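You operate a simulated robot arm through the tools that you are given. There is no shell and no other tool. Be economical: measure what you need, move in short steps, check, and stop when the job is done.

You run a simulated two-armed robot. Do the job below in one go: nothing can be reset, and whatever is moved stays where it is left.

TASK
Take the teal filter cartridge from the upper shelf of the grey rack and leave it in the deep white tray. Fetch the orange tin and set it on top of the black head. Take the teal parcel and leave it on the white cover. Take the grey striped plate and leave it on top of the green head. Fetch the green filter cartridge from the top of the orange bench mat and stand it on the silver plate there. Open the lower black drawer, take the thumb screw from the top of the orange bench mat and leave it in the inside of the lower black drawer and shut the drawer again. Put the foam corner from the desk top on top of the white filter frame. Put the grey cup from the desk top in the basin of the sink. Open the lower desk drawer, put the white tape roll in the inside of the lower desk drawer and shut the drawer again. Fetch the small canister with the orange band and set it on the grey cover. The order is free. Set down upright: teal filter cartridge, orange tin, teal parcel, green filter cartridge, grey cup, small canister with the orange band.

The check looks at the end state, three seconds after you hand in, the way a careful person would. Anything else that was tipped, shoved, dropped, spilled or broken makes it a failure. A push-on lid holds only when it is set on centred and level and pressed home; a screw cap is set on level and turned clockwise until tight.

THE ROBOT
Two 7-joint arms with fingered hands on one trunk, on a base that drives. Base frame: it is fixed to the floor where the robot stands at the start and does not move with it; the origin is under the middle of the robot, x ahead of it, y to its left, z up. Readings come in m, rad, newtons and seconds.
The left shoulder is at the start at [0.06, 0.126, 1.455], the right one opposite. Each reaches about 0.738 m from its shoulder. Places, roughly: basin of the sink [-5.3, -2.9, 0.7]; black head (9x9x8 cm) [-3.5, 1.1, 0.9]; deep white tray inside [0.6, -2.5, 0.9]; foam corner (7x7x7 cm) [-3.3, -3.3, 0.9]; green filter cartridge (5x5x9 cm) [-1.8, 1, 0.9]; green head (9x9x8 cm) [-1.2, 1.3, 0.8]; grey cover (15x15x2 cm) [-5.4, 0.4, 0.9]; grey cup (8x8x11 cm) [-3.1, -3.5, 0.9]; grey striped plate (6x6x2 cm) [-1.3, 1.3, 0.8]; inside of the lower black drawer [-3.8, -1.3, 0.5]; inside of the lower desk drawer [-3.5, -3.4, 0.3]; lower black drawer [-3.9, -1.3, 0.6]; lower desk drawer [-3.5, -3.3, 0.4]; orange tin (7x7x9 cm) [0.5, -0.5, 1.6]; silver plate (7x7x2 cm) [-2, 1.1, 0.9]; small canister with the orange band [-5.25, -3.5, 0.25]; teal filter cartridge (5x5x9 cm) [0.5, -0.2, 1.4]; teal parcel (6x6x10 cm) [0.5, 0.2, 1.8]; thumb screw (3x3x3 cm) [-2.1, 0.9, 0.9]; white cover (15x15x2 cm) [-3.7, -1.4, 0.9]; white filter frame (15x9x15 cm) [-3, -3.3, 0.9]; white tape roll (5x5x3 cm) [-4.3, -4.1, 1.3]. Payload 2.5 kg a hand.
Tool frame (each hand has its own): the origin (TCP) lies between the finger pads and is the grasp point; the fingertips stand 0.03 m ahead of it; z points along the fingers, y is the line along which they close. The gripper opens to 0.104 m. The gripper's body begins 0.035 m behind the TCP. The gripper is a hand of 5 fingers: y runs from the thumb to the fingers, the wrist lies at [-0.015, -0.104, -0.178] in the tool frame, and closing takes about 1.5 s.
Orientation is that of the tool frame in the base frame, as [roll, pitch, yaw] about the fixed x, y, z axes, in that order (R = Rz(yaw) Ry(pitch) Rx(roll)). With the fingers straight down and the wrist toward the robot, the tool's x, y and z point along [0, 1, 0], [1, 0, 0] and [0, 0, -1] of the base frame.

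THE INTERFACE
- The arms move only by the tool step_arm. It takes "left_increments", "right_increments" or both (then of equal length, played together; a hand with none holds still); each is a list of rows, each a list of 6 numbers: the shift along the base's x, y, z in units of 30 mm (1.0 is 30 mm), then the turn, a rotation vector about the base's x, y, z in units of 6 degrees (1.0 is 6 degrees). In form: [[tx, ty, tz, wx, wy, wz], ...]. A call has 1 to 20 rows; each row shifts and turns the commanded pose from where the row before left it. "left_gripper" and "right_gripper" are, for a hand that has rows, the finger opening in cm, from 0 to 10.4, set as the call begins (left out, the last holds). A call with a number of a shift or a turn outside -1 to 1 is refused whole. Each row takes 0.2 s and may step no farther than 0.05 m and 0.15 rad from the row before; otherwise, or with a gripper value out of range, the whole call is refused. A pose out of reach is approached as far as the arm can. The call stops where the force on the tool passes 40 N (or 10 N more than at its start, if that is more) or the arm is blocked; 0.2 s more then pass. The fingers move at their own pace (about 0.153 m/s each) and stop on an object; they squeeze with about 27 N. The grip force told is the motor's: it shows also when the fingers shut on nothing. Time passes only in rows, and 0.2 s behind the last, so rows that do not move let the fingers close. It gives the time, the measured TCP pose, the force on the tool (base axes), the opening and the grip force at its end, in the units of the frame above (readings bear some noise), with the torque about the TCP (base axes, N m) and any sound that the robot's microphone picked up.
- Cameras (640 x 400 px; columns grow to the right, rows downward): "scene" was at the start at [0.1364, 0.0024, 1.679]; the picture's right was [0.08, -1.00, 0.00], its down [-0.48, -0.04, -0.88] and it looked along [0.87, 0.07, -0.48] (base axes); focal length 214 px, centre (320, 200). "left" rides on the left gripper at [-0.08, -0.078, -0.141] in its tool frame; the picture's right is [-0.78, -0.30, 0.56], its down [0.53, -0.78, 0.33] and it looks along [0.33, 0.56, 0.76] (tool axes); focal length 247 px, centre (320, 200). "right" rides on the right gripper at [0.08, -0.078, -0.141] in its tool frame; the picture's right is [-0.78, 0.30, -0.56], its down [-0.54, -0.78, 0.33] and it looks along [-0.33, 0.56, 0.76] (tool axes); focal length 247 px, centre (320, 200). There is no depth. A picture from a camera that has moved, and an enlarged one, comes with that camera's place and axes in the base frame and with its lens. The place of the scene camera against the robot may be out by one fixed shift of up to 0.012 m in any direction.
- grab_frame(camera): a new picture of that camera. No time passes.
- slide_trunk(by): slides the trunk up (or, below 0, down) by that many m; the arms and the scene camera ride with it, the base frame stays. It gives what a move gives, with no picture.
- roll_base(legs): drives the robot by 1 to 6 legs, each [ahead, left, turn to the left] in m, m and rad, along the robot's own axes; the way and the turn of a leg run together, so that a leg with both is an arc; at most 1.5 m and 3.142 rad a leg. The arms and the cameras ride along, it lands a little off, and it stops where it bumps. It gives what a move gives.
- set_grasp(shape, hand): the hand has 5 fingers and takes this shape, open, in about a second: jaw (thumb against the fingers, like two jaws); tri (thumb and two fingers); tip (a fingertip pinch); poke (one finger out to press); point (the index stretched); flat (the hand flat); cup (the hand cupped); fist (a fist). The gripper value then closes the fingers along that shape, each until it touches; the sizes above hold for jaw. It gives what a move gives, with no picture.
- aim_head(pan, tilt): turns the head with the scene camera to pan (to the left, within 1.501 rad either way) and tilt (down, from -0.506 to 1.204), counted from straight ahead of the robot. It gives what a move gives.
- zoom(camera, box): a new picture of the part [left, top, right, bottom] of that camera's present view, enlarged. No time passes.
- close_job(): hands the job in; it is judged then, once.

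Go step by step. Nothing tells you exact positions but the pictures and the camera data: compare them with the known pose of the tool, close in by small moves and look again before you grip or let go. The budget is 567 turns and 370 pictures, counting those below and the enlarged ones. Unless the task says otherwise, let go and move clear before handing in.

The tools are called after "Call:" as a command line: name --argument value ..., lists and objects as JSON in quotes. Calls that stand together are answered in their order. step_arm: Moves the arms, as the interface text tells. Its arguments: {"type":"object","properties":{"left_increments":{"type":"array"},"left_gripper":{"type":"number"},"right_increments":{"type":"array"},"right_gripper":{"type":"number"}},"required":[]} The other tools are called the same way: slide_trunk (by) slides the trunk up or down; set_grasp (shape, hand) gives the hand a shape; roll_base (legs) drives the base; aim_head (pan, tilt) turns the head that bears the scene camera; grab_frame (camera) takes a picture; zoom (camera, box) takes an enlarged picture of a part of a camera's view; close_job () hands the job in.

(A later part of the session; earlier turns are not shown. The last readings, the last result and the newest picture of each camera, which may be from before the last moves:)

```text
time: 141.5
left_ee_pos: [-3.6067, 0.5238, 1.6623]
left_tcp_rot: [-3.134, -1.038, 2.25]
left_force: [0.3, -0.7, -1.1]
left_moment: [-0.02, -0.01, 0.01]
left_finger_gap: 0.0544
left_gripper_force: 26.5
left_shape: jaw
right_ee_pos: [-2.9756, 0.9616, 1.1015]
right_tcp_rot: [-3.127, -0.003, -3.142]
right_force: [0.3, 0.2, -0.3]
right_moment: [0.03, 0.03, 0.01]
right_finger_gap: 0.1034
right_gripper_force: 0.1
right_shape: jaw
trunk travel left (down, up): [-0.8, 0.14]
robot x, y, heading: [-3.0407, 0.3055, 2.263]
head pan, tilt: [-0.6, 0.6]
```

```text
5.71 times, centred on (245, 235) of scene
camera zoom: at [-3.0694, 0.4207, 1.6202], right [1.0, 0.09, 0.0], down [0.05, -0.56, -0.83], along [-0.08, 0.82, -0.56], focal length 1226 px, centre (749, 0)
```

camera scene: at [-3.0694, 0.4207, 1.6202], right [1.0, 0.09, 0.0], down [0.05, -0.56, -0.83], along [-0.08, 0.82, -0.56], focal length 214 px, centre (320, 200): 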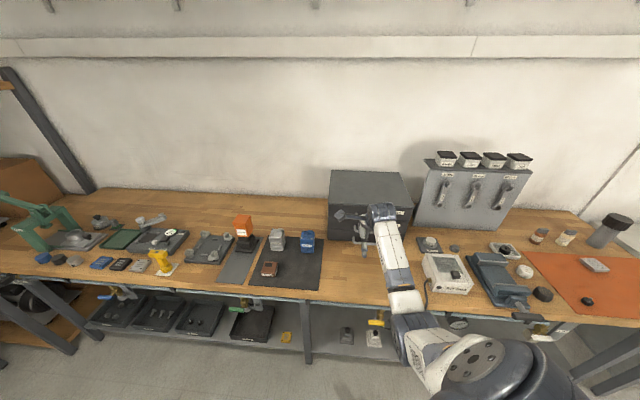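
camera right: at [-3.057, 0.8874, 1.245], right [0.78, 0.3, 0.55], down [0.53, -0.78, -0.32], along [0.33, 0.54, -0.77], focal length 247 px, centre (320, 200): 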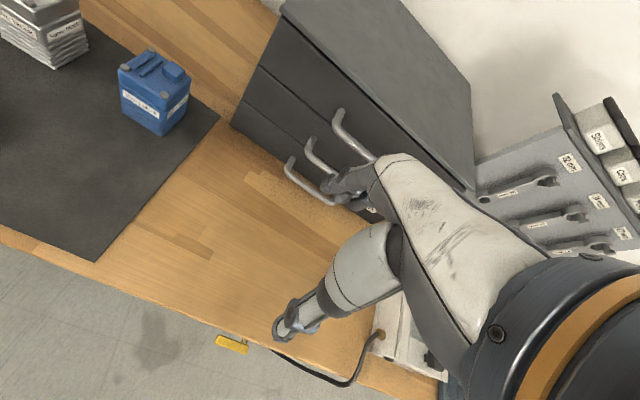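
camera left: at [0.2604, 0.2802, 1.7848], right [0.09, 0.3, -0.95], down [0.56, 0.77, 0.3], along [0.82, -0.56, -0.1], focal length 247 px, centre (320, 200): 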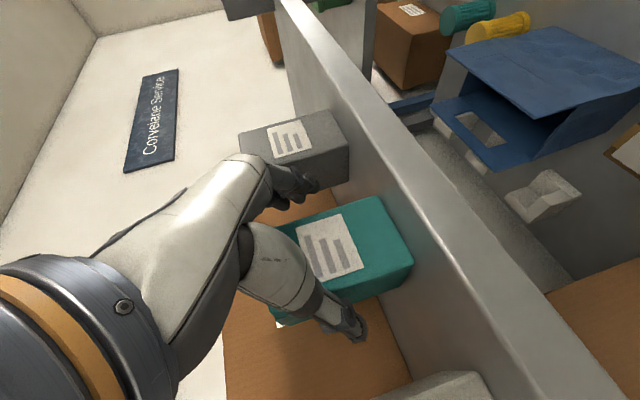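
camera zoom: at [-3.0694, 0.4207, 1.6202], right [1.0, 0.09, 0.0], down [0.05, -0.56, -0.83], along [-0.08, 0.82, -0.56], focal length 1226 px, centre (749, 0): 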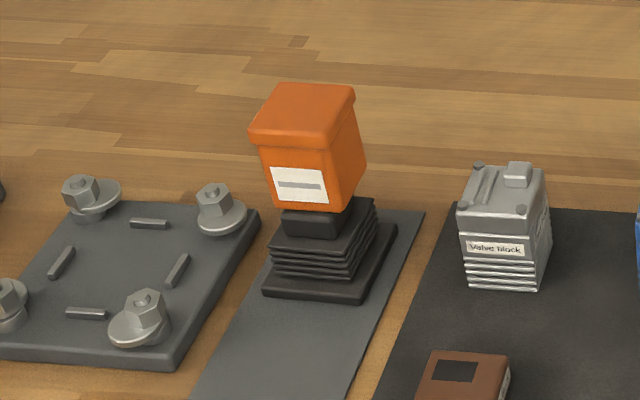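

The tin stands level on the head. Next the green cartridge and thumb screw on the orange mat with the free right hand; driving along the bench.

Call:
step_arm --right_increments '[[0, 0, 1, 0, 0, 0], [0, 0, 1, 0, 0, 0], [0, 0, 1, 0, 0, 0], [0, 0, 1, 0, 0, 0]]'

Call:
roll_base --legs '[[-0.803, -0.815, 0]]'

Call:
grab_frame --camera "scene"

Call:
grab_frame --camera "right"

```text
time: 142.5
left_ee_pos: [-3.6075, 0.5238, 1.6629]
left_tcp_rot: [-3.135, -1.037, 2.25]
left_force: [0.1, 0.5, -1.4]
left_moment: [0.01, -0.01, -0.02]
left_finger_gap: 0.0546
left_gripper_force: 26.7
left_shape: jaw
right_ee_pos: [-2.9763, 0.9626, 1.2234]
right_tcp_rot: [-3.128, 0.0, 3.139]
right_force: [0.0, 0.5, 0.2]
right_moment: [-0.03, 0.01, -0.02]
right_finger_gap: 0.1036
right_gripper_force: 0.1
right_shape: jaw
trunk travel left (down, up): [-0.8, 0.14]
robot x, y, heading: [-3.0407, 0.304, 2.259]
head pan, tilt: [-0.6, 0.6]
```

```text
time: 148.5
left_ee_pos: [-2.4283, 0.4445, 1.6617]
left_tcp_rot: [-3.136, -1.037, 2.236]
left_force: [-0.8, 0.1, -1.2]
left_moment: [-0.04, 0.01, -0.04]
left_finger_gap: 0.0546
left_gripper_force: 26.6
left_shape: jaw
right_ee_pos: [-1.7907, 0.8733, 1.2227]
right_tcp_rot: [-3.126, -0.003, 3.123]
right_force: [0.2, 0.0, -0.1]
right_moment: [0.0, 0.0, 0.01]
right_finger_gap: 0.104
right_gripper_force: 0.0
right_shape: jaw
trunk travel left (down, up): [-0.8, 0.14]
robot x, y, heading: [-1.8677, 0.217, 2.244]
head pan, tilt: [-0.6, 0.6]
```

```text
301 pictures are left
camera scene: at [-1.893, 0.3332, 1.6202], right [1.0, 0.08, 0.0], down [0.04, -0.56, -0.83], along [-0.06, 0.82, -0.56], focal length 214 px, centre (320, 200)
```

scene: 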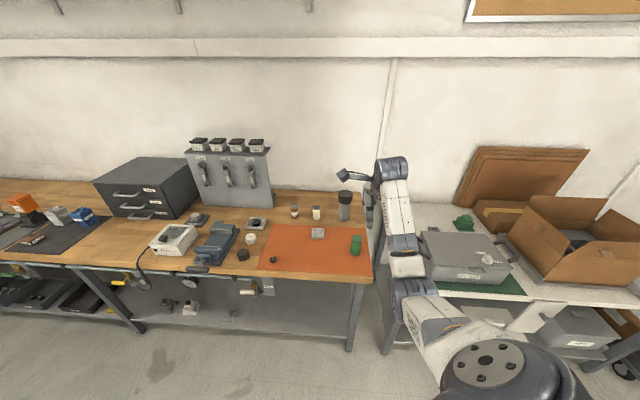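

```text
300 pictures are left
camera right: at [-1.873, 0.7996, 1.3663], right [0.78, 0.29, 0.55], down [0.52, -0.79, -0.32], along [0.34, 0.54, -0.77], focal length 247 px, centre (320, 200)
```

right: 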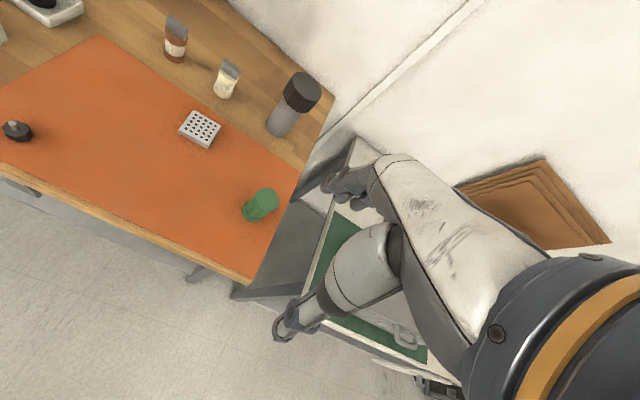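

Measured: green cartridge ≈[-1.79, 1.03] with top 0.945, silver plate ≈[-1.968, 1.131, 0.87], thumb screw ≈[-2.15, 0.95]. Moving over the cartridge.

Call:
roll_base --legs '[[0.121, -0.097, 0]]'

Call:
step_arm --right_increments '[[0, 0, -1, 0, 0, 0], [0, 0, -1, 0, 0, 0], [0, 0, -1, 0, 0, 0], [0, 0, -1, 0, 0, 0], [0, 0, -1, 0, 0, 0]]' --right_gripper 8.5

Call:
grab_frame --camera "right"

Call:
zoom --camera "scene" --box '[250, 180, 430, 290]'

```text
time: 149.9
left_ee_pos: [-2.4274, 0.5972, 1.6615]
left_tcp_rot: [-3.14, -1.037, 2.243]
left_force: [0.6, 1.3, -1.3]
left_moment: [-0.01, 0.02, 0.0]
left_finger_gap: 0.0543
left_gripper_force: 26.6
left_shape: jaw
right_ee_pos: [-1.79, 1.0262, 1.224]
right_tcp_rot: [-3.129, -0.001, 3.126]
right_force: [0.7, 0.0, 0.0]
right_moment: [0.02, 0.0, -0.01]
right_finger_gap: 0.1038
right_gripper_force: 0.0
right_shape: jaw
trunk travel left (down, up): [-0.8, 0.14]
robot x, y, heading: [-1.8664, 0.3744, 2.25]
head pan, tilt: [-0.6, 0.6]
```

```text
time: 151.1
left_ee_pos: [-2.4273, 0.5989, 1.6614]
left_tcp_rot: [-3.136, -1.038, 2.237]
left_force: [0.5, -0.2, -1.3]
left_moment: [-0.02, 0.0, 0.0]
left_finger_gap: 0.054
left_gripper_force: 26.3
left_shape: jaw
right_ee_pos: [-1.792, 1.0248, 1.0727]
right_tcp_rot: [-3.128, -0.002, 3.126]
right_force: [0.2, 0.5, -0.2]
right_moment: [-0.01, -0.02, -0.01]
right_finger_gap: 0.085
right_gripper_force: 0.1
right_shape: jaw
trunk travel left (down, up): [-0.8, 0.14]
robot x, y, heading: [-1.8666, 0.3739, 2.244]
head pan, tilt: [-0.6, 0.6]
```

```text
299 pictures are left
camera right: at [-1.8728, 0.952, 1.2159], right [0.78, 0.29, 0.55], down [0.52, -0.79, -0.32], along [0.34, 0.54, -0.77], focal length 247 px, centre (320, 200)
```

right: 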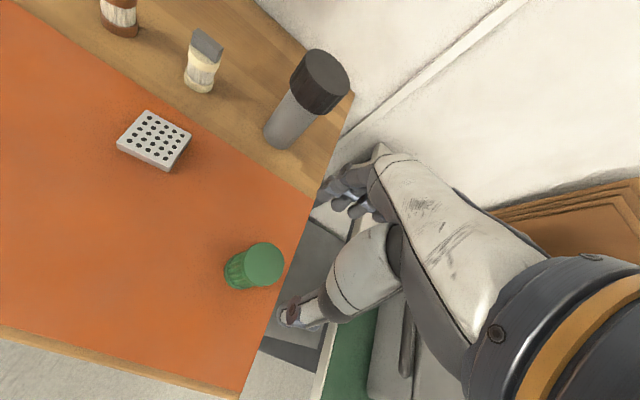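

```text
3.56 times, centred on (340, 235) of scene
camera zoom: at [-1.8925, 0.4873, 1.6202], right [1.0, 0.08, 0.0], down [0.04, -0.56, -0.82], along [-0.06, 0.82, -0.57], focal length 763 px, centre (249, 76)
```

zoom: 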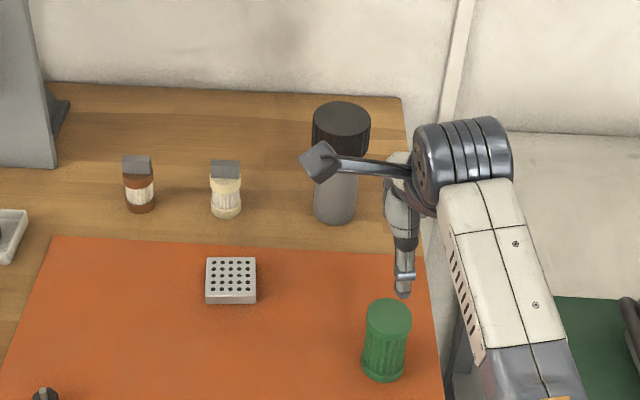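

Well aligned. Descend to grip height and close.

Call:
step_arm --right_increments '[[0, 0.1, -1, 0, 0, 0], [0, 0, -1, 0, 0, 0], [0, 0, -1, 0, 0, 0], [0, 0, -1, 0, 0, 0], [0, 0, -1, 0, 0, 0]]'

Call:
zoom --camera "right" --box '[160, 140, 440, 320]'

```text
time: 152.3
left_ee_pos: [-2.4271, 0.5986, 1.6617]
left_tcp_rot: [-3.134, -1.036, 2.237]
left_force: [-0.2, -0.1, -2.0]
left_moment: [-0.02, 0.0, -0.02]
left_finger_gap: 0.0541
left_gripper_force: 26.9
left_shape: jaw
right_ee_pos: [-1.7907, 1.0289, 0.9225]
right_tcp_rot: [-3.127, -0.002, 3.125]
right_force: [-0.2, -0.8, 0.3]
right_moment: [-0.01, 0.04, 0.01]
right_finger_gap: 0.0852
right_gripper_force: 0.0
right_shape: jaw
trunk travel left (down, up): [-0.8, 0.14]
robot x, y, heading: [-1.8677, 0.371, 2.248]
head pan, tilt: [-0.6, 0.6]
```

```text
2.22 times, centred on (300, 230) of right
camera zoom: at [-1.8717, 0.955, 1.0663], right [0.78, 0.29, 0.55], down [0.52, -0.79, -0.32], along [0.34, 0.54, -0.77], focal length 549 px, centre (364, 133)
```

zoom: 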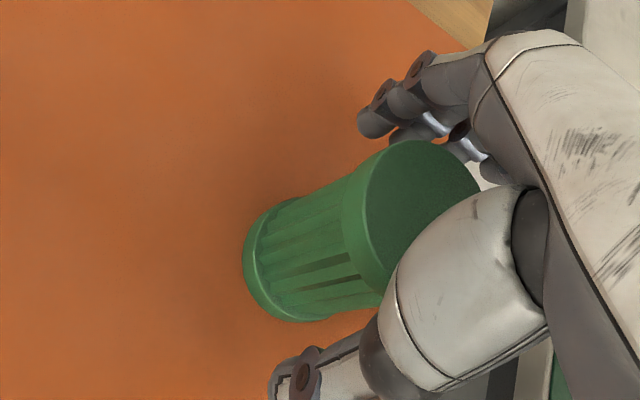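

Call:
step_arm --right_increments '[[0, 0, 0, 0, 0, 0], [0, 0, 0, 0, 0, 0], [0, 0, 0, 0, 0, 0], [0, 0, 0, 0, 0, 0], [0, 0, 0, 0, 0, 0], [0, 0, 0, 0, 0, 0], [0, 0, 0, 0, 0, 0], [0, 0, 0, 0, 0, 0]]' --right_gripper 0

Call:
step_arm --right_increments '[[0, 0, 0.5, 0, 0, 0], [0, 0, 1, 0, 0, 0], [0, 0, 1, 0, 0, 0]]'

Call:
zoom --camera "scene" --box '[250, 180, 430, 290]'

```text
time: 154.1
left_ee_pos: [-2.4278, 0.5973, 1.6609]
left_tcp_rot: [-3.134, -1.035, 2.237]
left_force: [-0.2, -0.4, -0.7]
left_moment: [-0.02, 0.02, -0.01]
left_finger_gap: 0.054
left_gripper_force: 27.1
left_shape: jaw
right_ee_pos: [-1.7899, 1.0284, 0.9237]
right_tcp_rot: [-3.128, -0.003, 3.127]
right_force: [0.0, 0.4, 0.1]
right_moment: [0.04, 0.03, 0.01]
right_finger_gap: 0.0382
right_gripper_force: 27.3
right_shape: jaw
trunk travel left (down, up): [-0.8, 0.14]
robot x, y, heading: [-1.8611, 0.3711, 2.251]
head pan, tilt: [-0.6, 0.6]
```

```text
time: 154.9
left_ee_pos: [-2.4281, 0.5974, 1.6616]
left_tcp_rot: [-3.135, -1.037, 2.235]
left_force: [0.2, -0.2, -1.9]
left_moment: [0.01, 0.0, 0.04]
left_finger_gap: 0.0543
left_gripper_force: 27.0
left_shape: jaw
right_ee_pos: [-1.792, 1.0282, 0.9974]
right_tcp_rot: [-3.126, 0.0, 3.123]
right_force: [1.3, 0.5, -1.1]
right_moment: [0.02, 0.01, 0.0]
right_finger_gap: 0.038
right_gripper_force: 26.9
right_shape: jaw
trunk travel left (down, up): [-0.8, 0.14]
robot x, y, heading: [-1.8653, 0.3705, 2.249]
head pan, tilt: [-0.6, 0.6]
```

```text
3.56 times, centred on (340, 235) of scene
camera zoom: at [-1.8925, 0.4871, 1.6201], right [1.0, 0.08, 0.0], down [0.04, -0.56, -0.83], along [-0.06, 0.82, -0.56], focal length 763 px, centre (249, 76)
```

zoom: 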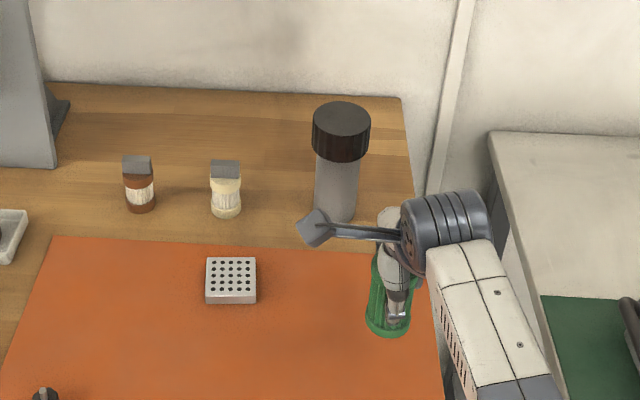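

Cartridge held (its foot ≈6.9 cm below the TCP). Moving to the silver plate at about [-1.970, 1.134].

Call:
step_arm --right_increments '[[0, 0, 1, 0, 0, 0], [0, 0, 0.5, 0, 0, 0]]'

Call:
roll_base --legs '[[0.19, 0.076, 0]]'

Call:
grab_frame --camera "right"

Call:
zoom --camera "scene" --box '[250, 180, 430, 290]'

```text
time: 155.5
left_ee_pos: [-2.4278, 0.5975, 1.6618]
left_tcp_rot: [-3.136, -1.037, 2.237]
left_force: [-0.2, -0.2, -2.0]
left_moment: [-0.02, -0.03, 0.0]
left_finger_gap: 0.0545
left_gripper_force: 27.0
left_shape: jaw
right_ee_pos: [-1.792, 1.0275, 1.0453]
right_tcp_rot: [-3.127, 0.0, 3.125]
right_force: [0.2, 0.2, 0.3]
right_moment: [0.03, 0.0, -0.01]
right_finger_gap: 0.0381
right_gripper_force: 27.0
right_shape: jaw
trunk travel left (down, up): [-0.8, 0.14]
robot x, y, heading: [-1.8655, 0.3733, 2.247]
head pan, tilt: [-0.6, 0.6]
```

```text
time: 157.1
left_ee_pos: [-2.6061, 0.6961, 1.663]
left_tcp_rot: [-3.134, -1.037, 2.237]
left_force: [-0.5, 0.3, -1.5]
left_moment: [0.01, -0.03, 0.01]
left_finger_gap: 0.0542
left_gripper_force: 27.2
left_shape: jaw
right_ee_pos: [-1.9703, 1.1268, 1.0449]
right_tcp_rot: [-3.128, -0.002, 3.129]
right_force: [-0.5, 0.1, 0.0]
right_moment: [-0.03, -0.05, 0.01]
right_finger_gap: 0.0378
right_gripper_force: 26.6
right_shape: jaw
trunk travel left (down, up): [-0.8, 0.14]
robot x, y, heading: [-2.0442, 0.4726, 2.25]
head pan, tilt: [-0.6, 0.6]
```

```text
295 pictures are left
camera right: at [-2.0517, 1.053, 1.1869], right [0.78, 0.29, 0.55], down [0.52, -0.79, -0.32], along [0.34, 0.54, -0.77], focal length 247 px, centre (320, 200)
```

right: 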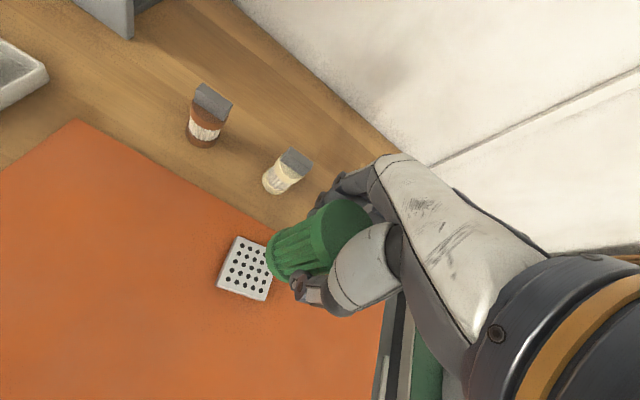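

```text
3.56 times, centred on (340, 235) of scene
camera zoom: at [-2.0707, 0.5858, 1.6201], right [1.0, 0.08, 0.0], down [0.04, -0.56, -0.82], along [-0.06, 0.82, -0.57], focal length 763 px, centre (249, 76)
```

zoom: 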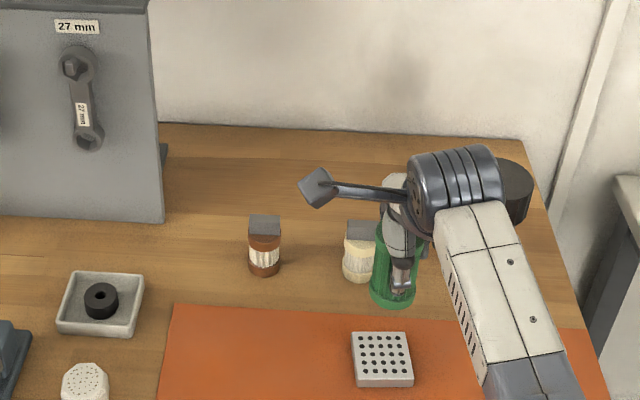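

Plate centre ≈[-1.967, 1.130]. Lower to just above it.

Call:
step_arm --right_increments '[[0.1, 0.1, -1, 0, 0, 0], [0, 0, -1, 0, 0, 0], [0, 0, -0.8, 0, 0, 0]]'

Call:
zoom --camera "right" --box '[160, 140, 440, 320]'

Call:
zoom --camera "scene" --box '[290, 220, 410, 295]'

```text
time: 157.9
left_ee_pos: [-2.6059, 0.6962, 1.6616]
left_tcp_rot: [-3.133, -1.036, 2.236]
left_force: [0.0, -0.2, -1.6]
left_moment: [0.0, 0.02, 0.0]
left_finger_gap: 0.0542
left_gripper_force: 26.7
left_shape: jaw
right_ee_pos: [-1.9667, 1.1317, 0.9601]
right_tcp_rot: [-3.126, -0.002, 3.127]
right_force: [-0.8, 0.5, -1.3]
right_moment: [0.0, -0.01, 0.04]
right_finger_gap: 0.0378
right_gripper_force: 26.9
right_shape: jaw
trunk travel left (down, up): [-0.8, 0.14]
robot x, y, heading: [-2.046, 0.4712, 2.25]
head pan, tilt: [-0.6, 0.6]
```

```text
2.22 times, centred on (300, 230) of right
camera zoom: at [-2.0476, 1.058, 1.1032], right [0.78, 0.29, 0.55], down [0.52, -0.79, -0.32], along [0.34, 0.54, -0.77], focal length 549 px, centre (364, 133)
```

zoom: 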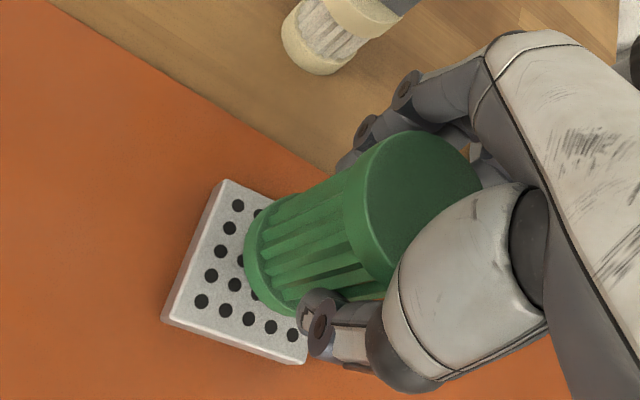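

```text
5.33 times, centred on (350, 258) of scene
camera zoom: at [-2.0701, 0.5858, 1.6202], right [1.0, 0.08, 0.0], down [0.04, -0.56, -0.82], along [-0.06, 0.82, -0.57], focal length 1144 px, centre (160, -107)
```

zoom: 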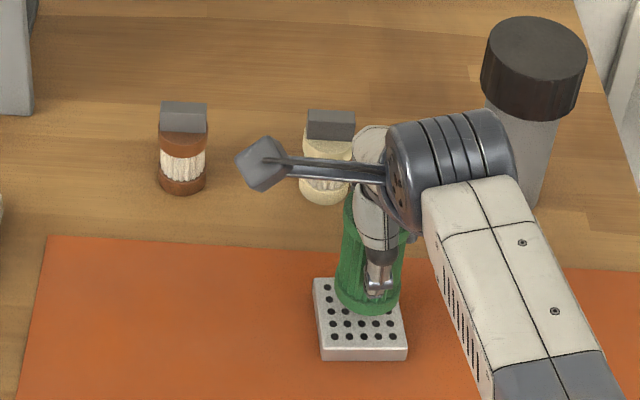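

Aligned to ~2 mm. Lowering to contact.

Call:
step_arm --right_increments '[[-0.07, -0.06, -0.3, 0, 0, 0]]'

Call:
step_arm --right_increments '[[0, 0, -0.15, 0, 0, 0]]'

Call:
step_arm --right_increments '[[0, 0, -0.1, 0, 0, 0]]'

Call:
step_arm --right_increments '[[0, 0, -0.1, 0, 0, 0]]'

```text
time: 158.3
left_ee_pos: [-2.6053, 0.6945, 1.6627]
left_tcp_rot: [-3.134, -1.035, 2.238]
left_force: [0.6, 0.7, -2.0]
left_moment: [-0.02, 0.0, 0.0]
left_finger_gap: 0.0542
left_gripper_force: 26.7
left_shape: jaw
right_ee_pos: [-1.9687, 1.1297, 0.9529]
right_tcp_rot: [-3.128, -0.002, 3.126]
right_force: [-0.4, 0.3, -0.1]
right_moment: [-0.03, 0.04, -0.01]
right_finger_gap: 0.0378
right_gripper_force: 26.3
right_shape: jaw
trunk travel left (down, up): [-0.8, 0.14]
robot x, y, heading: [-2.0417, 0.4743, 2.245]
head pan, tilt: [-0.6, 0.6]
```

```text
time: 158.7
left_ee_pos: [-2.6053, 0.6961, 1.6626]
left_tcp_rot: [-3.134, -1.037, 2.239]
left_force: [-0.3, 0.1, -2.1]
left_moment: [0.0, 0.0, -0.02]
left_finger_gap: 0.0541
left_gripper_force: 26.8
left_shape: jaw
right_ee_pos: [-1.9688, 1.1289, 0.9474]
right_tcp_rot: [-3.128, -0.002, 3.128]
right_force: [1.3, -0.7, -1.3]
right_moment: [0.0, -0.04, 0.01]
right_finger_gap: 0.038
right_gripper_force: 27.2
right_shape: jaw
trunk travel left (down, up): [-0.8, 0.14]
robot x, y, heading: [-2.0446, 0.469, 2.247]
head pan, tilt: [-0.6, 0.6]
```

```text
time: 159.1
left_ee_pos: [-2.6055, 0.6961, 1.6617]
left_tcp_rot: [-3.132, -1.037, 2.236]
left_force: [0.0, -0.1, -1.4]
left_moment: [0.0, -0.02, -0.01]
left_finger_gap: 0.0539
left_gripper_force: 26.7
left_shape: jaw
right_ee_pos: [-1.9703, 1.1272, 0.9445]
right_tcp_rot: [-3.128, -0.002, 3.129]
right_force: [-0.2, -0.8, -0.5]
right_moment: [-0.01, -0.01, 0.03]
right_finger_gap: 0.0379
right_gripper_force: 26.8
right_shape: jaw
trunk travel left (down, up): [-0.8, 0.14]
robot x, y, heading: [-2.0419, 0.4715, 2.251]
head pan, tilt: [-0.6, 0.6]
```

```text
time: 159.5
left_ee_pos: [-2.6055, 0.695, 1.6624]
left_tcp_rot: [-3.137, -1.037, 2.239]
left_force: [1.0, -0.9, -2.5]
left_moment: [-0.04, -0.02, 0.02]
left_finger_gap: 0.0542
left_gripper_force: 27.0
left_shape: jaw
right_ee_pos: [-1.9694, 1.1284, 0.9416]
right_tcp_rot: [-3.128, -0.002, 3.128]
right_force: [0.0, 0.5, -0.7]
right_moment: [-0.01, 0.02, -0.02]
right_finger_gap: 0.0379
right_gripper_force: 27.1
right_shape: jaw
trunk travel left (down, up): [-0.8, 0.14]
robot x, y, heading: [-2.0435, 0.4705, 2.256]
head pan, tilt: [-0.6, 0.6]
```

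Call:
step_arm --right_increments '[[0, 0, -0.1, 0, 0, 0]]'

Call:
step_arm --right_increments '[[0, 0, -0.1, 0, 0, 0]]'

Call:
step_arm --right_increments '[[0, 0, -0.1, 0, 0, 0]]'

Call:
zoom --camera "right" --box '[160, 140, 440, 320]'

```text
time: 159.9
left_ee_pos: [-2.6064, 0.6944, 1.6615]
left_tcp_rot: [-3.136, -1.039, 2.24]
left_force: [-0.1, -0.6, -1.6]
left_moment: [-0.04, 0.02, 0.04]
left_finger_gap: 0.054
left_gripper_force: 27.2
left_shape: jaw
right_ee_pos: [-1.9676, 1.129, 0.9392]
right_tcp_rot: [-3.131, -0.005, 3.128]
right_force: [0.0, 0.0, 2.5]
right_moment: [0.05, 0.02, 0.03]
right_finger_gap: 0.038
right_gripper_force: 27.2
right_shape: jaw
trunk travel left (down, up): [-0.8, 0.14]
robot x, y, heading: [-2.0425, 0.4704, 2.25]
head pan, tilt: [-0.6, 0.6]
```

```text
time: 160.3
left_ee_pos: [-2.6059, 0.6932, 1.6623]
left_tcp_rot: [-3.139, -1.037, 2.241]
left_force: [0.1, -0.1, -1.5]
left_moment: [0.02, -0.03, 0.0]
left_finger_gap: 0.0541
left_gripper_force: 26.6
left_shape: jaw
right_ee_pos: [-1.9666, 1.1286, 0.9383]
right_tcp_rot: [-3.137, -0.003, 3.127]
right_force: [-0.9, -0.9, 13.9]
right_moment: [0.03, 0.0, 0.0]
right_finger_gap: 0.0385
right_gripper_force: 26.9
right_shape: jaw
trunk travel left (down, up): [-0.8, 0.14]
robot x, y, heading: [-2.0429, 0.4707, 2.254]
head pan, tilt: [-0.6, 0.6]
```

```text
time: 160.7
left_ee_pos: [-2.6064, 0.6908, 1.6617]
left_tcp_rot: [3.141, -1.041, 2.245]
left_force: [0.1, -1.2, -1.9]
left_moment: [-0.05, -0.01, 0.01]
left_finger_gap: 0.0541
left_gripper_force: 27.1
left_shape: jaw
right_ee_pos: [-1.9683, 1.13, 0.9374]
right_tcp_rot: [3.141, -0.003, 3.128]
right_force: [0.4, -1.2, 26.1]
right_moment: [-0.05, 0.01, -0.02]
right_finger_gap: 0.0395
right_gripper_force: 26.4
right_shape: jaw
trunk travel left (down, up): [-0.8, 0.14]
robot x, y, heading: [-2.0473, 0.4682, 2.249]
head pan, tilt: [-0.6, 0.6]
```

```text
2.22 times, centred on (300, 230) of right
camera zoom: at [-2.0495, 1.0536, 1.0791], right [0.78, 0.28, 0.55], down [0.52, -0.78, -0.33], along [0.34, 0.55, -0.76], focal length 549 px, centre (364, 133)
```

zoom: 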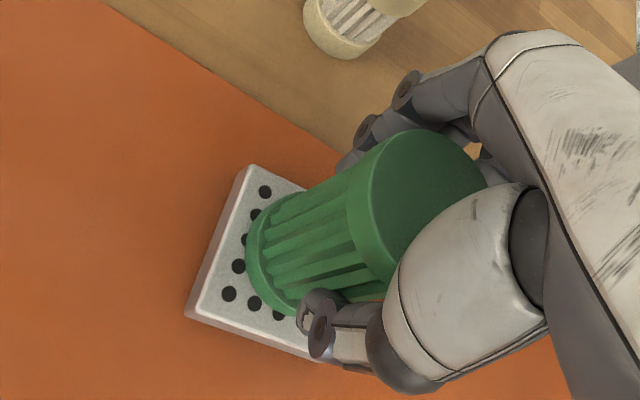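

Firm contact and centred. Unload a little, open to 7 cm, and rise.

Call:
step_arm --right_increments '[[0, 0, 0.1, 0, 0, 0], [0, 0, 0.05, 0, 0, 0]]'

Call:
step_arm --right_increments '[[0, 0, 0, 0, 0, 0], [0, 0, 0, 0, 0, 0], [0, 0, 0, 0, 0, 0], [0, 0, 0, 0, 0, 0]]' --right_gripper 7.5

Call:
step_arm --right_increments '[[0, 0, 0.3, 0, 0, 0], [0, 0, 0.5, 0, 0, 0], [0, 0, 1, 0, 0, 0], [0, 0, 1, 0, 0, 0], [0, 0, 1, 0, 0, 0], [0, 0, 1, 0, 0, 0]]'

Call:
zoom --camera "scene" --box '[250, 180, 430, 290]'

```text
time: 161.3
left_ee_pos: [-2.6053, 0.6939, 1.6615]
left_tcp_rot: [-3.138, -1.039, 2.242]
left_force: [-0.5, -0.6, -1.3]
left_moment: [-0.02, -0.01, 0.01]
left_finger_gap: 0.0543
left_gripper_force: 27.1
left_shape: jaw
right_ee_pos: [-1.9693, 1.1287, 0.9378]
right_tcp_rot: [-3.132, -0.001, 3.129]
right_force: [1.4, 2.4, 17.8]
right_moment: [0.17, 0.0, -0.01]
right_finger_gap: 0.0396
right_gripper_force: 26.6
right_shape: jaw
trunk travel left (down, up): [-0.8, 0.14]
robot x, y, heading: [-2.0455, 0.4725, 2.253]
head pan, tilt: [-0.6, 0.6]
```

```text
time: 162.3
left_ee_pos: [-2.6058, 0.6951, 1.662]
left_tcp_rot: [-3.134, -1.036, 2.238]
left_force: [0.1, -0.1, -2.0]
left_moment: [-0.03, -0.01, 0.0]
left_finger_gap: 0.054
left_gripper_force: 26.3
left_shape: jaw
right_ee_pos: [-1.9688, 1.1278, 0.9343]
right_tcp_rot: [-3.125, -0.002, 3.129]
right_force: [-0.5, 0.0, 1.1]
right_moment: [-0.01, -0.01, -0.02]
right_finger_gap: 0.0746
right_gripper_force: 0.1
right_shape: jaw
trunk travel left (down, up): [-0.8, 0.14]
robot x, y, heading: [-2.0458, 0.4732, 2.246]
head pan, tilt: [-0.6, 0.6]
```

```text
time: 163.7
left_ee_pos: [-2.6057, 0.6953, 1.6631]
left_tcp_rot: [-3.135, -1.036, 2.239]
left_force: [-0.3, 0.3, -1.8]
left_moment: [-0.03, 0.0, 0.02]
left_finger_gap: 0.0542
left_gripper_force: 27.4
left_shape: jaw
right_ee_pos: [-1.9683, 1.1297, 1.0836]
right_tcp_rot: [-3.127, -0.003, 3.126]
right_force: [-0.4, 0.5, -0.2]
right_moment: [0.01, 0.0, 0.01]
right_finger_gap: 0.075
right_gripper_force: 0.1
right_shape: jaw
trunk travel left (down, up): [-0.8, 0.14]
robot x, y, heading: [-2.0431, 0.4752, 2.251]
head pan, tilt: [-0.6, 0.6]
```

```text
3.56 times, centred on (340, 235) of scene
camera zoom: at [-2.0706, 0.5853, 1.6202], right [1.0, 0.08, 0.0], down [0.04, -0.56, -0.83], along [-0.06, 0.82, -0.56], focal length 763 px, centre (249, 76)
```

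zoom: 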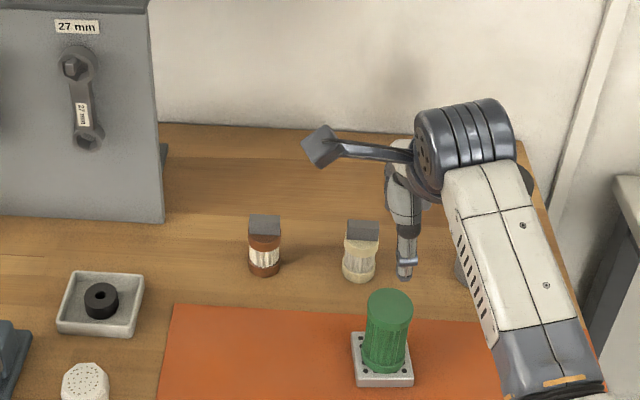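

Cartridge stands on the plate. Now the thumb screw at about [-2.15, 0.95].

Call:
roll_base --legs '[[-0.027, 0.253, 0]]'

Call:
grab_frame --camera "right"

Call:
zoom --camera "scene" --box '[250, 180, 430, 290]'

```text
time: 165.6
left_ee_pos: [-2.7872, 0.5126, 1.6624]
left_tcp_rot: [-3.134, -1.036, 2.24]
left_force: [0.5, -0.3, -1.4]
left_moment: [0.02, -0.01, 0.0]
left_finger_gap: 0.0543
left_gripper_force: 27.0
left_shape: jaw
right_ee_pos: [-2.1522, 0.9485, 1.0838]
right_tcp_rot: [-3.127, -0.001, 3.13]
right_force: [-0.3, 1.0, 0.8]
right_moment: [0.02, 0.01, -0.03]
right_finger_gap: 0.0746
right_gripper_force: 0.1
right_shape: jaw
trunk travel left (down, up): [-0.8, 0.14]
robot x, y, heading: [-2.227, 0.2942, 2.251]
head pan, tilt: [-0.6, 0.6]
```

```text
289 pictures are left
camera right: at [-2.2329, 0.8755, 1.226], right [0.78, 0.29, 0.55], down [0.52, -0.79, -0.32], along [0.34, 0.54, -0.77], focal length 247 px, centre (320, 200)
```

right: 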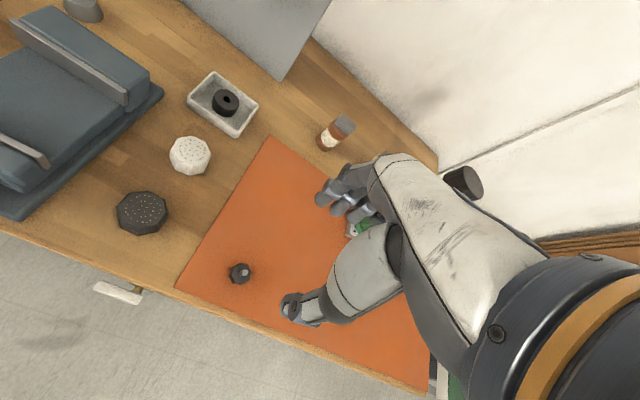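

```text
3.56 times, centred on (340, 235) of scene
camera zoom: at [-2.2515, 0.4047, 1.6202], right [1.0, 0.08, 0.0], down [0.05, -0.56, -0.83], along [-0.07, 0.82, -0.56], focal length 763 px, centre (249, 76)
```

zoom: 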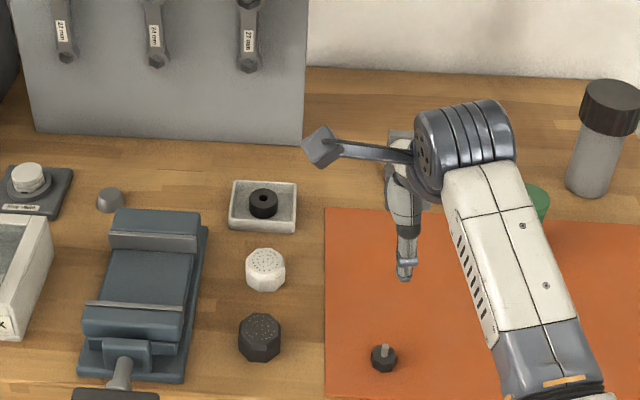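

The screw lies right under the TCP. Descend carefully.

Call:
step_arm --right_increments '[[0.05, 0, -1, 0, 0, 0], [0, 0, -1, 0, 0, 0], [0, 0, -1, 0, 0, 0], [0, 0, -1, 0, 0, 0], [0, 0, -1, 0, 0, 0], [0, 0, -1, 0, 0, 0]]' --right_gripper 6.5

Call:
step_arm --right_increments '[[0, 0, -0.2, 0, 0, 0], [0, 0, -0.15, 0, 0, 0]]'

Call:
zoom --camera "right" --box '[200, 160, 420, 320]'

Call:
zoom --camera "scene" --box '[310, 220, 410, 290]'

```text
time: 167.0
left_ee_pos: [-2.7874, 0.514, 1.6613]
left_tcp_rot: [-3.136, -1.037, 2.241]
left_force: [0.3, -0.3, -2.4]
left_moment: [0.0, 0.0, -0.01]
left_finger_gap: 0.0544
left_gripper_force: 26.8
left_shape: jaw
right_ee_pos: [-2.1509, 0.9487, 0.9022]
right_tcp_rot: [-3.126, -0.003, 3.131]
right_force: [0.8, 0.4, 0.3]
right_moment: [0.02, -0.01, 0.03]
right_finger_gap: 0.0653
right_gripper_force: 0.1
right_shape: jaw
trunk travel left (down, up): [-0.8, 0.14]
robot x, y, heading: [-2.2243, 0.2902, 2.25]
head pan, tilt: [-0.6, 0.6]
```

```text
time: 167.6
left_ee_pos: [-2.7868, 0.5111, 1.663]
left_tcp_rot: [-3.138, -1.039, 2.243]
left_force: [-0.1, 1.1, -1.6]
left_moment: [-0.03, -0.01, 0.04]
left_finger_gap: 0.0542
left_gripper_force: 27.2
left_shape: jaw
right_ee_pos: [-2.1496, 0.951, 0.8929]
right_tcp_rot: [-3.135, -0.002, 3.129]
right_force: [-0.6, 0.1, 8.1]
right_moment: [0.27, 0.06, 0.03]
right_finger_gap: 0.0651
right_gripper_force: 0.1
right_shape: jaw
trunk travel left (down, up): [-0.8, 0.14]
robot x, y, heading: [-2.2226, 0.2904, 2.249]
head pan, tilt: [-0.6, 0.6]
```

```text
2.50 times, centred on (310, 240) of right
camera zoom: at [-2.2304, 0.8753, 1.0361], right [0.78, 0.29, 0.55], down [0.52, -0.79, -0.33], along [0.34, 0.55, -0.77], focal length 617 px, centre (345, 100)
```

zoom: 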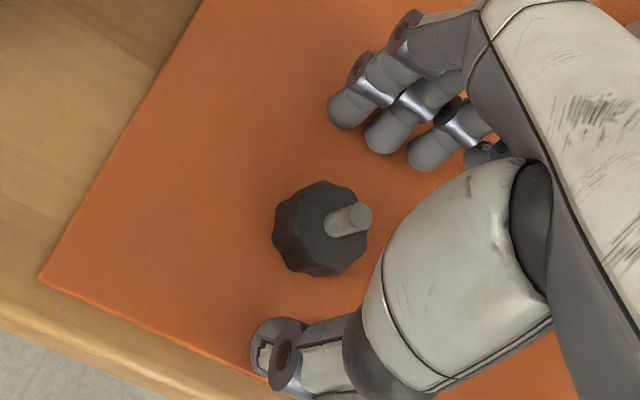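

```text
5.71 times, centred on (360, 255) of scene
camera zoom: at [-2.2517, 0.4032, 1.6205], right [1.0, 0.08, 0.0], down [0.05, -0.56, -0.83], along [-0.07, 0.82, -0.56], focal length 1226 px, centre (91, -114)
```

zoom: 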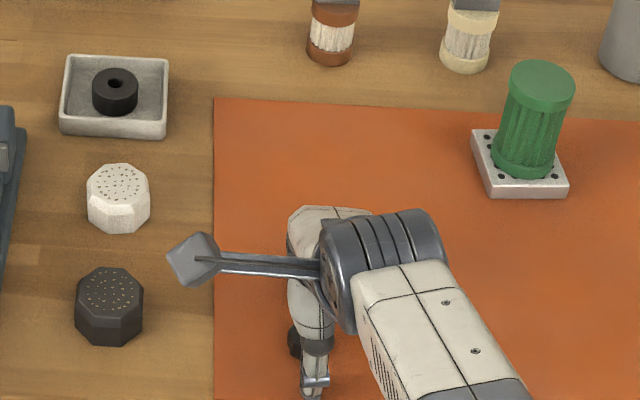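

Fingertips touch the mat. Ease up 2 mm and close on the screw's knob.

Call:
step_arm --right_increments '[[0, 0, 0.12, 0, 0, 0]]'

Call:
step_arm --right_increments '[[0, 0, 0, 0, 0, 0], [0, 0, 0, 0, 0, 0], [0, 0, 0, 0, 0, 0], [0, 0, 0, 0, 0, 0], [0, 0, 0, 0, 0, 0], [0, 0, 0, 0, 0, 0], [0, 0, 0, 0, 0, 0]]' --right_gripper 0

Call:
step_arm --right_increments '[[0, 0, 0.5, 0, 0, 0], [0, 0, 1, 0, 0, 0], [0, 0, 1, 0, 0, 0], [0, 0, 1, 0, 0, 0]]'

Call:
zoom --camera "right" --box '[200, 160, 420, 320]'

```text
time: 168.0
left_ee_pos: [-2.7851, 0.5128, 1.662]
left_tcp_rot: [-3.135, -1.037, 2.241]
left_force: [0.9, -0.6, -2.2]
left_moment: [0.01, -0.04, -0.01]
left_finger_gap: 0.0544
left_gripper_force: 27.1
left_shape: jaw
right_ee_pos: [-2.1488, 0.9484, 0.8947]
right_tcp_rot: [-3.125, -0.003, 3.13]
right_force: [-0.6, 0.8, 3.0]
right_moment: [0.12, -0.05, 0.02]
right_finger_gap: 0.0656
right_gripper_force: 0.0
right_shape: jaw
trunk travel left (down, up): [-0.8, 0.14]
robot x, y, heading: [-2.2247, 0.2922, 2.256]
head pan, tilt: [-0.6, 0.6]
```

```text
time: 169.6
left_ee_pos: [-2.7865, 0.5127, 1.6633]
left_tcp_rot: [-3.135, -1.037, 2.238]
left_force: [-0.2, 0.4, -1.0]
left_moment: [-0.02, 0.0, 0.0]
left_finger_gap: 0.0542
left_gripper_force: 26.9
left_shape: jaw
right_ee_pos: [-2.1483, 0.9492, 0.8958]
right_tcp_rot: [-3.13, -0.002, 3.13]
right_force: [3.4, 1.9, 7.7]
right_moment: [0.21, -0.07, -0.1]
right_finger_gap: 0.0148
right_gripper_force: 27.1
right_shape: jaw
trunk travel left (down, up): [-0.8, 0.14]
robot x, y, heading: [-2.2253, 0.2882, 2.25]
head pan, tilt: [-0.6, 0.6]
```

```text
time: 170.6
left_ee_pos: [-2.7864, 0.5128, 1.6624]
left_tcp_rot: [-3.131, -1.04, 2.236]
left_force: [0.0, -0.3, -1.3]
left_moment: [0.0, -0.01, -0.02]
left_finger_gap: 0.0541
left_gripper_force: 27.0
left_shape: jaw
right_ee_pos: [-2.1519, 0.9486, 1.0004]
right_tcp_rot: [-3.126, -0.002, 3.13]
right_force: [-0.5, 0.8, -0.2]
right_moment: [0.03, -0.01, 0.0]
right_finger_gap: 0.0145
right_gripper_force: 26.9
right_shape: jaw
trunk travel left (down, up): [-0.8, 0.14]
robot x, y, heading: [-2.222, 0.2923, 2.25]
head pan, tilt: [-0.6, 0.6]
```

```text
2.50 times, centred on (310, 240) of right
camera zoom: at [-2.2328, 0.875, 1.1449], right [0.78, 0.3, 0.55], down [0.52, -0.79, -0.32], along [0.34, 0.54, -0.77], focal length 617 px, centre (345, 100)
```

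zoom: 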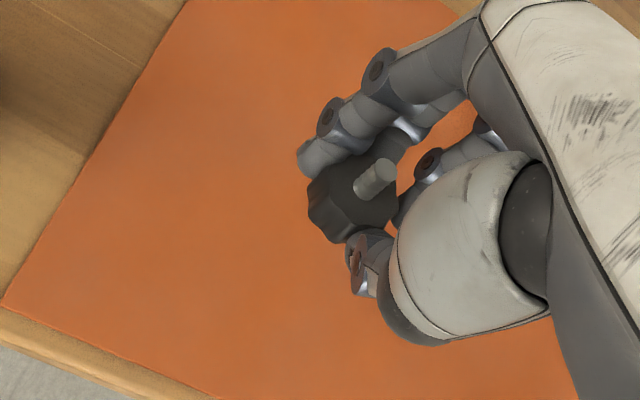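

Screw held. Now to the black cabinet with the white cover; driving back along the aisle and looking.

Call:
step_arm --right_increments '[[0, 0, 1, 0, 0, 0], [0, 0, 1, 0, 0, 0], [0, 0, 1, 0, 0, 0], [0, 0, 1, 0, 0, 0], [0, 0, 1, 0, 0, 0], [0, 0, 1, 0, 0, 0]]'

Call:
roll_base --legs '[[0.554, 1.069, 0]]'

Call:
aim_head --pan 1.5 --tilt 0.4

Call:
grab_frame --camera "scene"

```text
time: 172.0
left_ee_pos: [-2.7877, 0.5143, 1.6618]
left_tcp_rot: [-3.133, -1.036, 2.239]
left_force: [0.8, 0.0, -1.9]
left_moment: [0.0, -0.02, 0.0]
left_finger_gap: 0.0545
left_gripper_force: 27.2
left_shape: jaw
right_ee_pos: [-2.1518, 0.9475, 1.181]
right_tcp_rot: [-3.127, -0.001, 3.128]
right_force: [0.2, 0.7, -0.1]
right_moment: [0.03, -0.07, 0.02]
right_finger_gap: 0.0148
right_gripper_force: 27.5
right_shape: jaw
trunk travel left (down, up): [-0.8, 0.14]
robot x, y, heading: [-2.224, 0.2887, 2.249]
head pan, tilt: [-0.6, 0.6]
```

```text
time: 177.9
left_ee_pos: [-3.9362, 0.2397, 1.6623]
left_tcp_rot: [-3.134, -1.037, 2.263]
left_force: [0.0, 1.0, -1.5]
left_moment: [0.02, -0.01, 0.0]
left_finger_gap: 0.0541
left_gripper_force: 27.1
left_shape: jaw
right_ee_pos: [-3.3115, 0.6885, 1.1797]
right_tcp_rot: [-3.127, -0.002, -3.132]
right_force: [0.2, -0.8, -0.2]
right_moment: [0.0, -0.03, 0.02]
right_finger_gap: 0.0145
right_gripper_force: 26.7
right_shape: jaw
trunk travel left (down, up): [-0.8, 0.14]
robot x, y, heading: [-3.3725, 0.0322, 2.276]
head pan, tilt: [-0.6, 0.6]
```

```text
time: 179.9
left_ee_pos: [-3.9366, 0.2394, 1.663]
left_tcp_rot: [-3.137, -1.036, 2.265]
left_force: [0.4, 0.5, -0.9]
left_moment: [-0.01, -0.02, -0.01]
left_finger_gap: 0.0542
left_gripper_force: 26.5
left_shape: jaw
right_ee_pos: [-3.3117, 0.6881, 1.1798]
right_tcp_rot: [-3.126, -0.003, -3.131]
right_force: [-0.3, -0.3, 0.1]
right_moment: [0.04, 0.01, 0.04]
right_finger_gap: 0.0146
right_gripper_force: 26.9
right_shape: jaw
trunk travel left (down, up): [-0.8, 0.14]
robot x, y, heading: [-3.3706, 0.0299, 2.282]
head pan, tilt: [1.499, 0.4]
```

```text
284 pictures are left
camera scene: at [-3.465, 0.0002, 1.6384], right [-0.59, 0.81, 0.0], down [0.31, 0.23, -0.92], along [-0.74, -0.54, -0.39], focal length 214 px, centre (320, 200)
```

scene: 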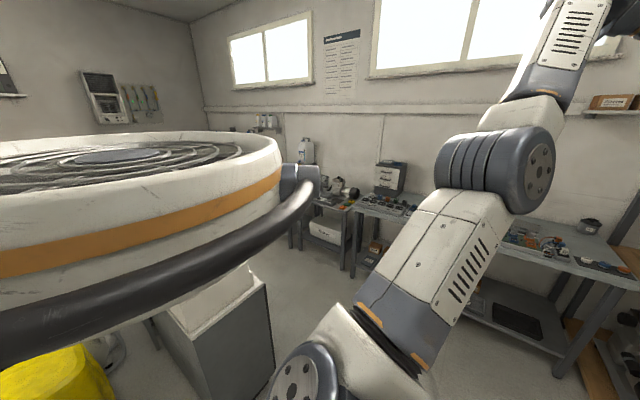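

The cabinet's near corner is at about [-3.95, -0.7]; the drawers should face west (−x). I'll drive to the west aisle and turn to face +x.

Call:
roll_base --legs '[[0.573, 0.668, 0], [0, 0, -2.28]]'

Call:
aim_head --pan -0.8 --tilt 0.5

Call:
grab_frame --camera "scene"

```text
time: 190.0
left_ee_pos: [-3.7205, 0.3456, 1.6625]
left_tcp_rot: [-3.133, -1.037, -0.012]
left_force: [0.0, -0.1, -1.6]
left_moment: [0.03, 0.04, -0.04]
left_finger_gap: 0.0539
left_gripper_force: 27.0
left_shape: jaw
right_ee_pos: [-3.7809, -0.4224, 1.1807]
right_tcp_rot: [-3.126, -0.002, 0.88]
right_force: [-0.3, 0.3, -0.4]
right_moment: [0.03, -0.01, 0.05]
right_finger_gap: 0.0145
right_gripper_force: 27.0
right_shape: jaw
trunk travel left (down, up): [-0.8, 0.14]
robot x, y, heading: [-4.2496, 0.0471, 0.004]
head pan, tilt: [1.499, 0.4]
```

```text
time: 192.1
left_ee_pos: [-3.7202, 0.3457, 1.6622]
left_tcp_rot: [-3.137, -1.037, -0.01]
left_force: [-0.7, 0.1, -0.1]
left_moment: [-0.02, 0.03, 0.0]
left_finger_gap: 0.0538
left_gripper_force: 26.5
left_shape: jaw
right_ee_pos: [-3.7823, -0.4225, 1.1807]
right_tcp_rot: [-3.127, -0.001, 0.88]
right_force: [-0.1, -0.1, 0.6]
right_moment: [0.01, 0.02, -0.05]
right_finger_gap: 0.0147
right_gripper_force: 26.8
right_shape: jaw
trunk travel left (down, up): [-0.8, 0.14]
robot x, y, heading: [-4.2453, 0.0478, 0.004]
head pan, tilt: [-0.799, 0.499]
```

```text
283 pictures are left
camera scene: at [-4.1373, -0.0226, 1.6293], right [-0.71, -0.7, 0.0], down [-0.34, 0.34, -0.88], along [0.61, -0.63, -0.48], focal length 214 px, centre (320, 200)
```

scene: 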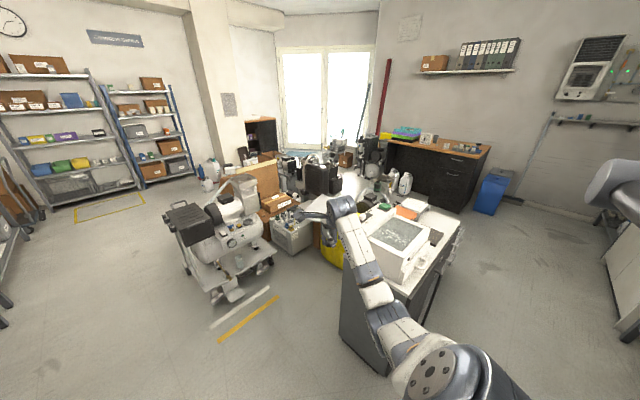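

I see the centre table with a white top (cover near) and the black desk by the far wall. I'll drive south along the west side of the table and look at it.

Call:
roll_base --legs '[[-0.35, 0, 0], [0, -1.3, 0]]'

Call:
aim_head --pan 0 --tilt 0.8

Call:
grab_frame --camera "scene"

```text
time: 200.6
left_ee_pos: [-4.0765, -0.9719, 1.6633]
left_tcp_rot: [-3.137, -1.035, -0.021]
left_force: [-0.2, 0.4, -1.3]
left_moment: [0.0, -0.01, 0.0]
left_finger_gap: 0.054
left_gripper_force: 27.2
left_shape: jaw
right_ee_pos: [-4.1476, -1.7395, 1.1797]
right_tcp_rot: [-3.127, -0.001, 0.866]
right_force: [0.2, 0.5, 0.4]
right_moment: [-0.03, -0.02, 0.0]
right_finger_gap: 0.0144
right_gripper_force: 27.1
right_shape: jaw
trunk travel left (down, up): [-0.8, 0.14]
robot x, y, heading: [-4.6043, -1.2647, -0.011]
head pan, tilt: [-0.799, 0.499]
```

```text
time: 201.7
left_ee_pos: [-4.0762, -0.9728, 1.6628]
left_tcp_rot: [-3.134, -1.037, -0.023]
left_force: [-0.1, 0.6, -0.9]
left_moment: [0.02, 0.03, -0.02]
left_finger_gap: 0.0538
left_gripper_force: 27.5
left_shape: jaw
right_ee_pos: [-4.1475, -1.7389, 1.1808]
right_tcp_rot: [-3.128, -0.001, 0.866]
right_force: [-0.7, -0.1, 0.5]
right_moment: [0.0, -0.01, -0.03]
right_finger_gap: 0.0142
right_gripper_force: 26.7
right_shape: jaw
trunk travel left (down, up): [-0.8, 0.14]
robot x, y, heading: [-4.6037, -1.2641, -0.011]
head pan, tilt: [0.0, 0.799]
```

```text
282 pictures are left
camera scene: at [-4.4798, -1.2694, 1.6033], right [-0.01, -1.0, 0.0], down [-0.72, 0.01, -0.7], along [0.7, -0.01, -0.72], focal length 214 px, centre (320, 200)
```

scene: 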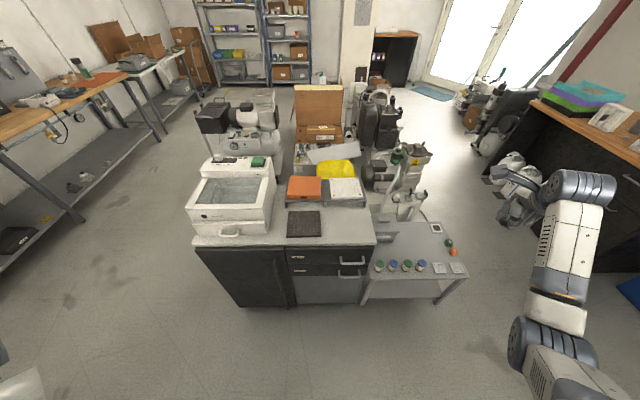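

Now I face the cabinet: two black drawers, and on top orange and white square covers. Zooming for measurement.

Call:
zoom --camera "scene" --box '[240, 150, 480, 310]'

```text
2.50 times, centred on (360, 230) of scene
camera zoom: at [-4.4798, -1.2694, 1.6033], right [-0.01, -1.0, 0.0], down [-0.72, 0.01, -0.7], along [0.7, -0.01, -0.72], focal length 536 px, centre (220, 125)
```

zoom: 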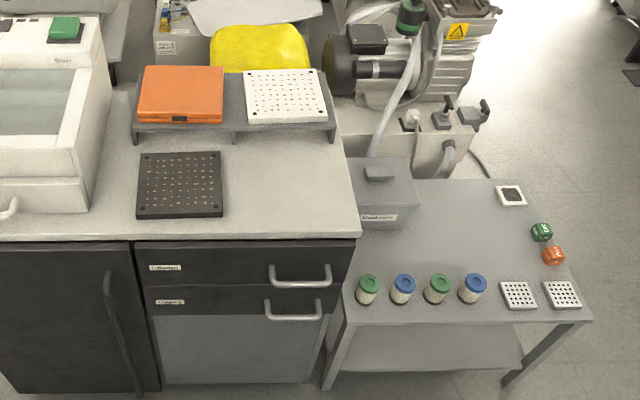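

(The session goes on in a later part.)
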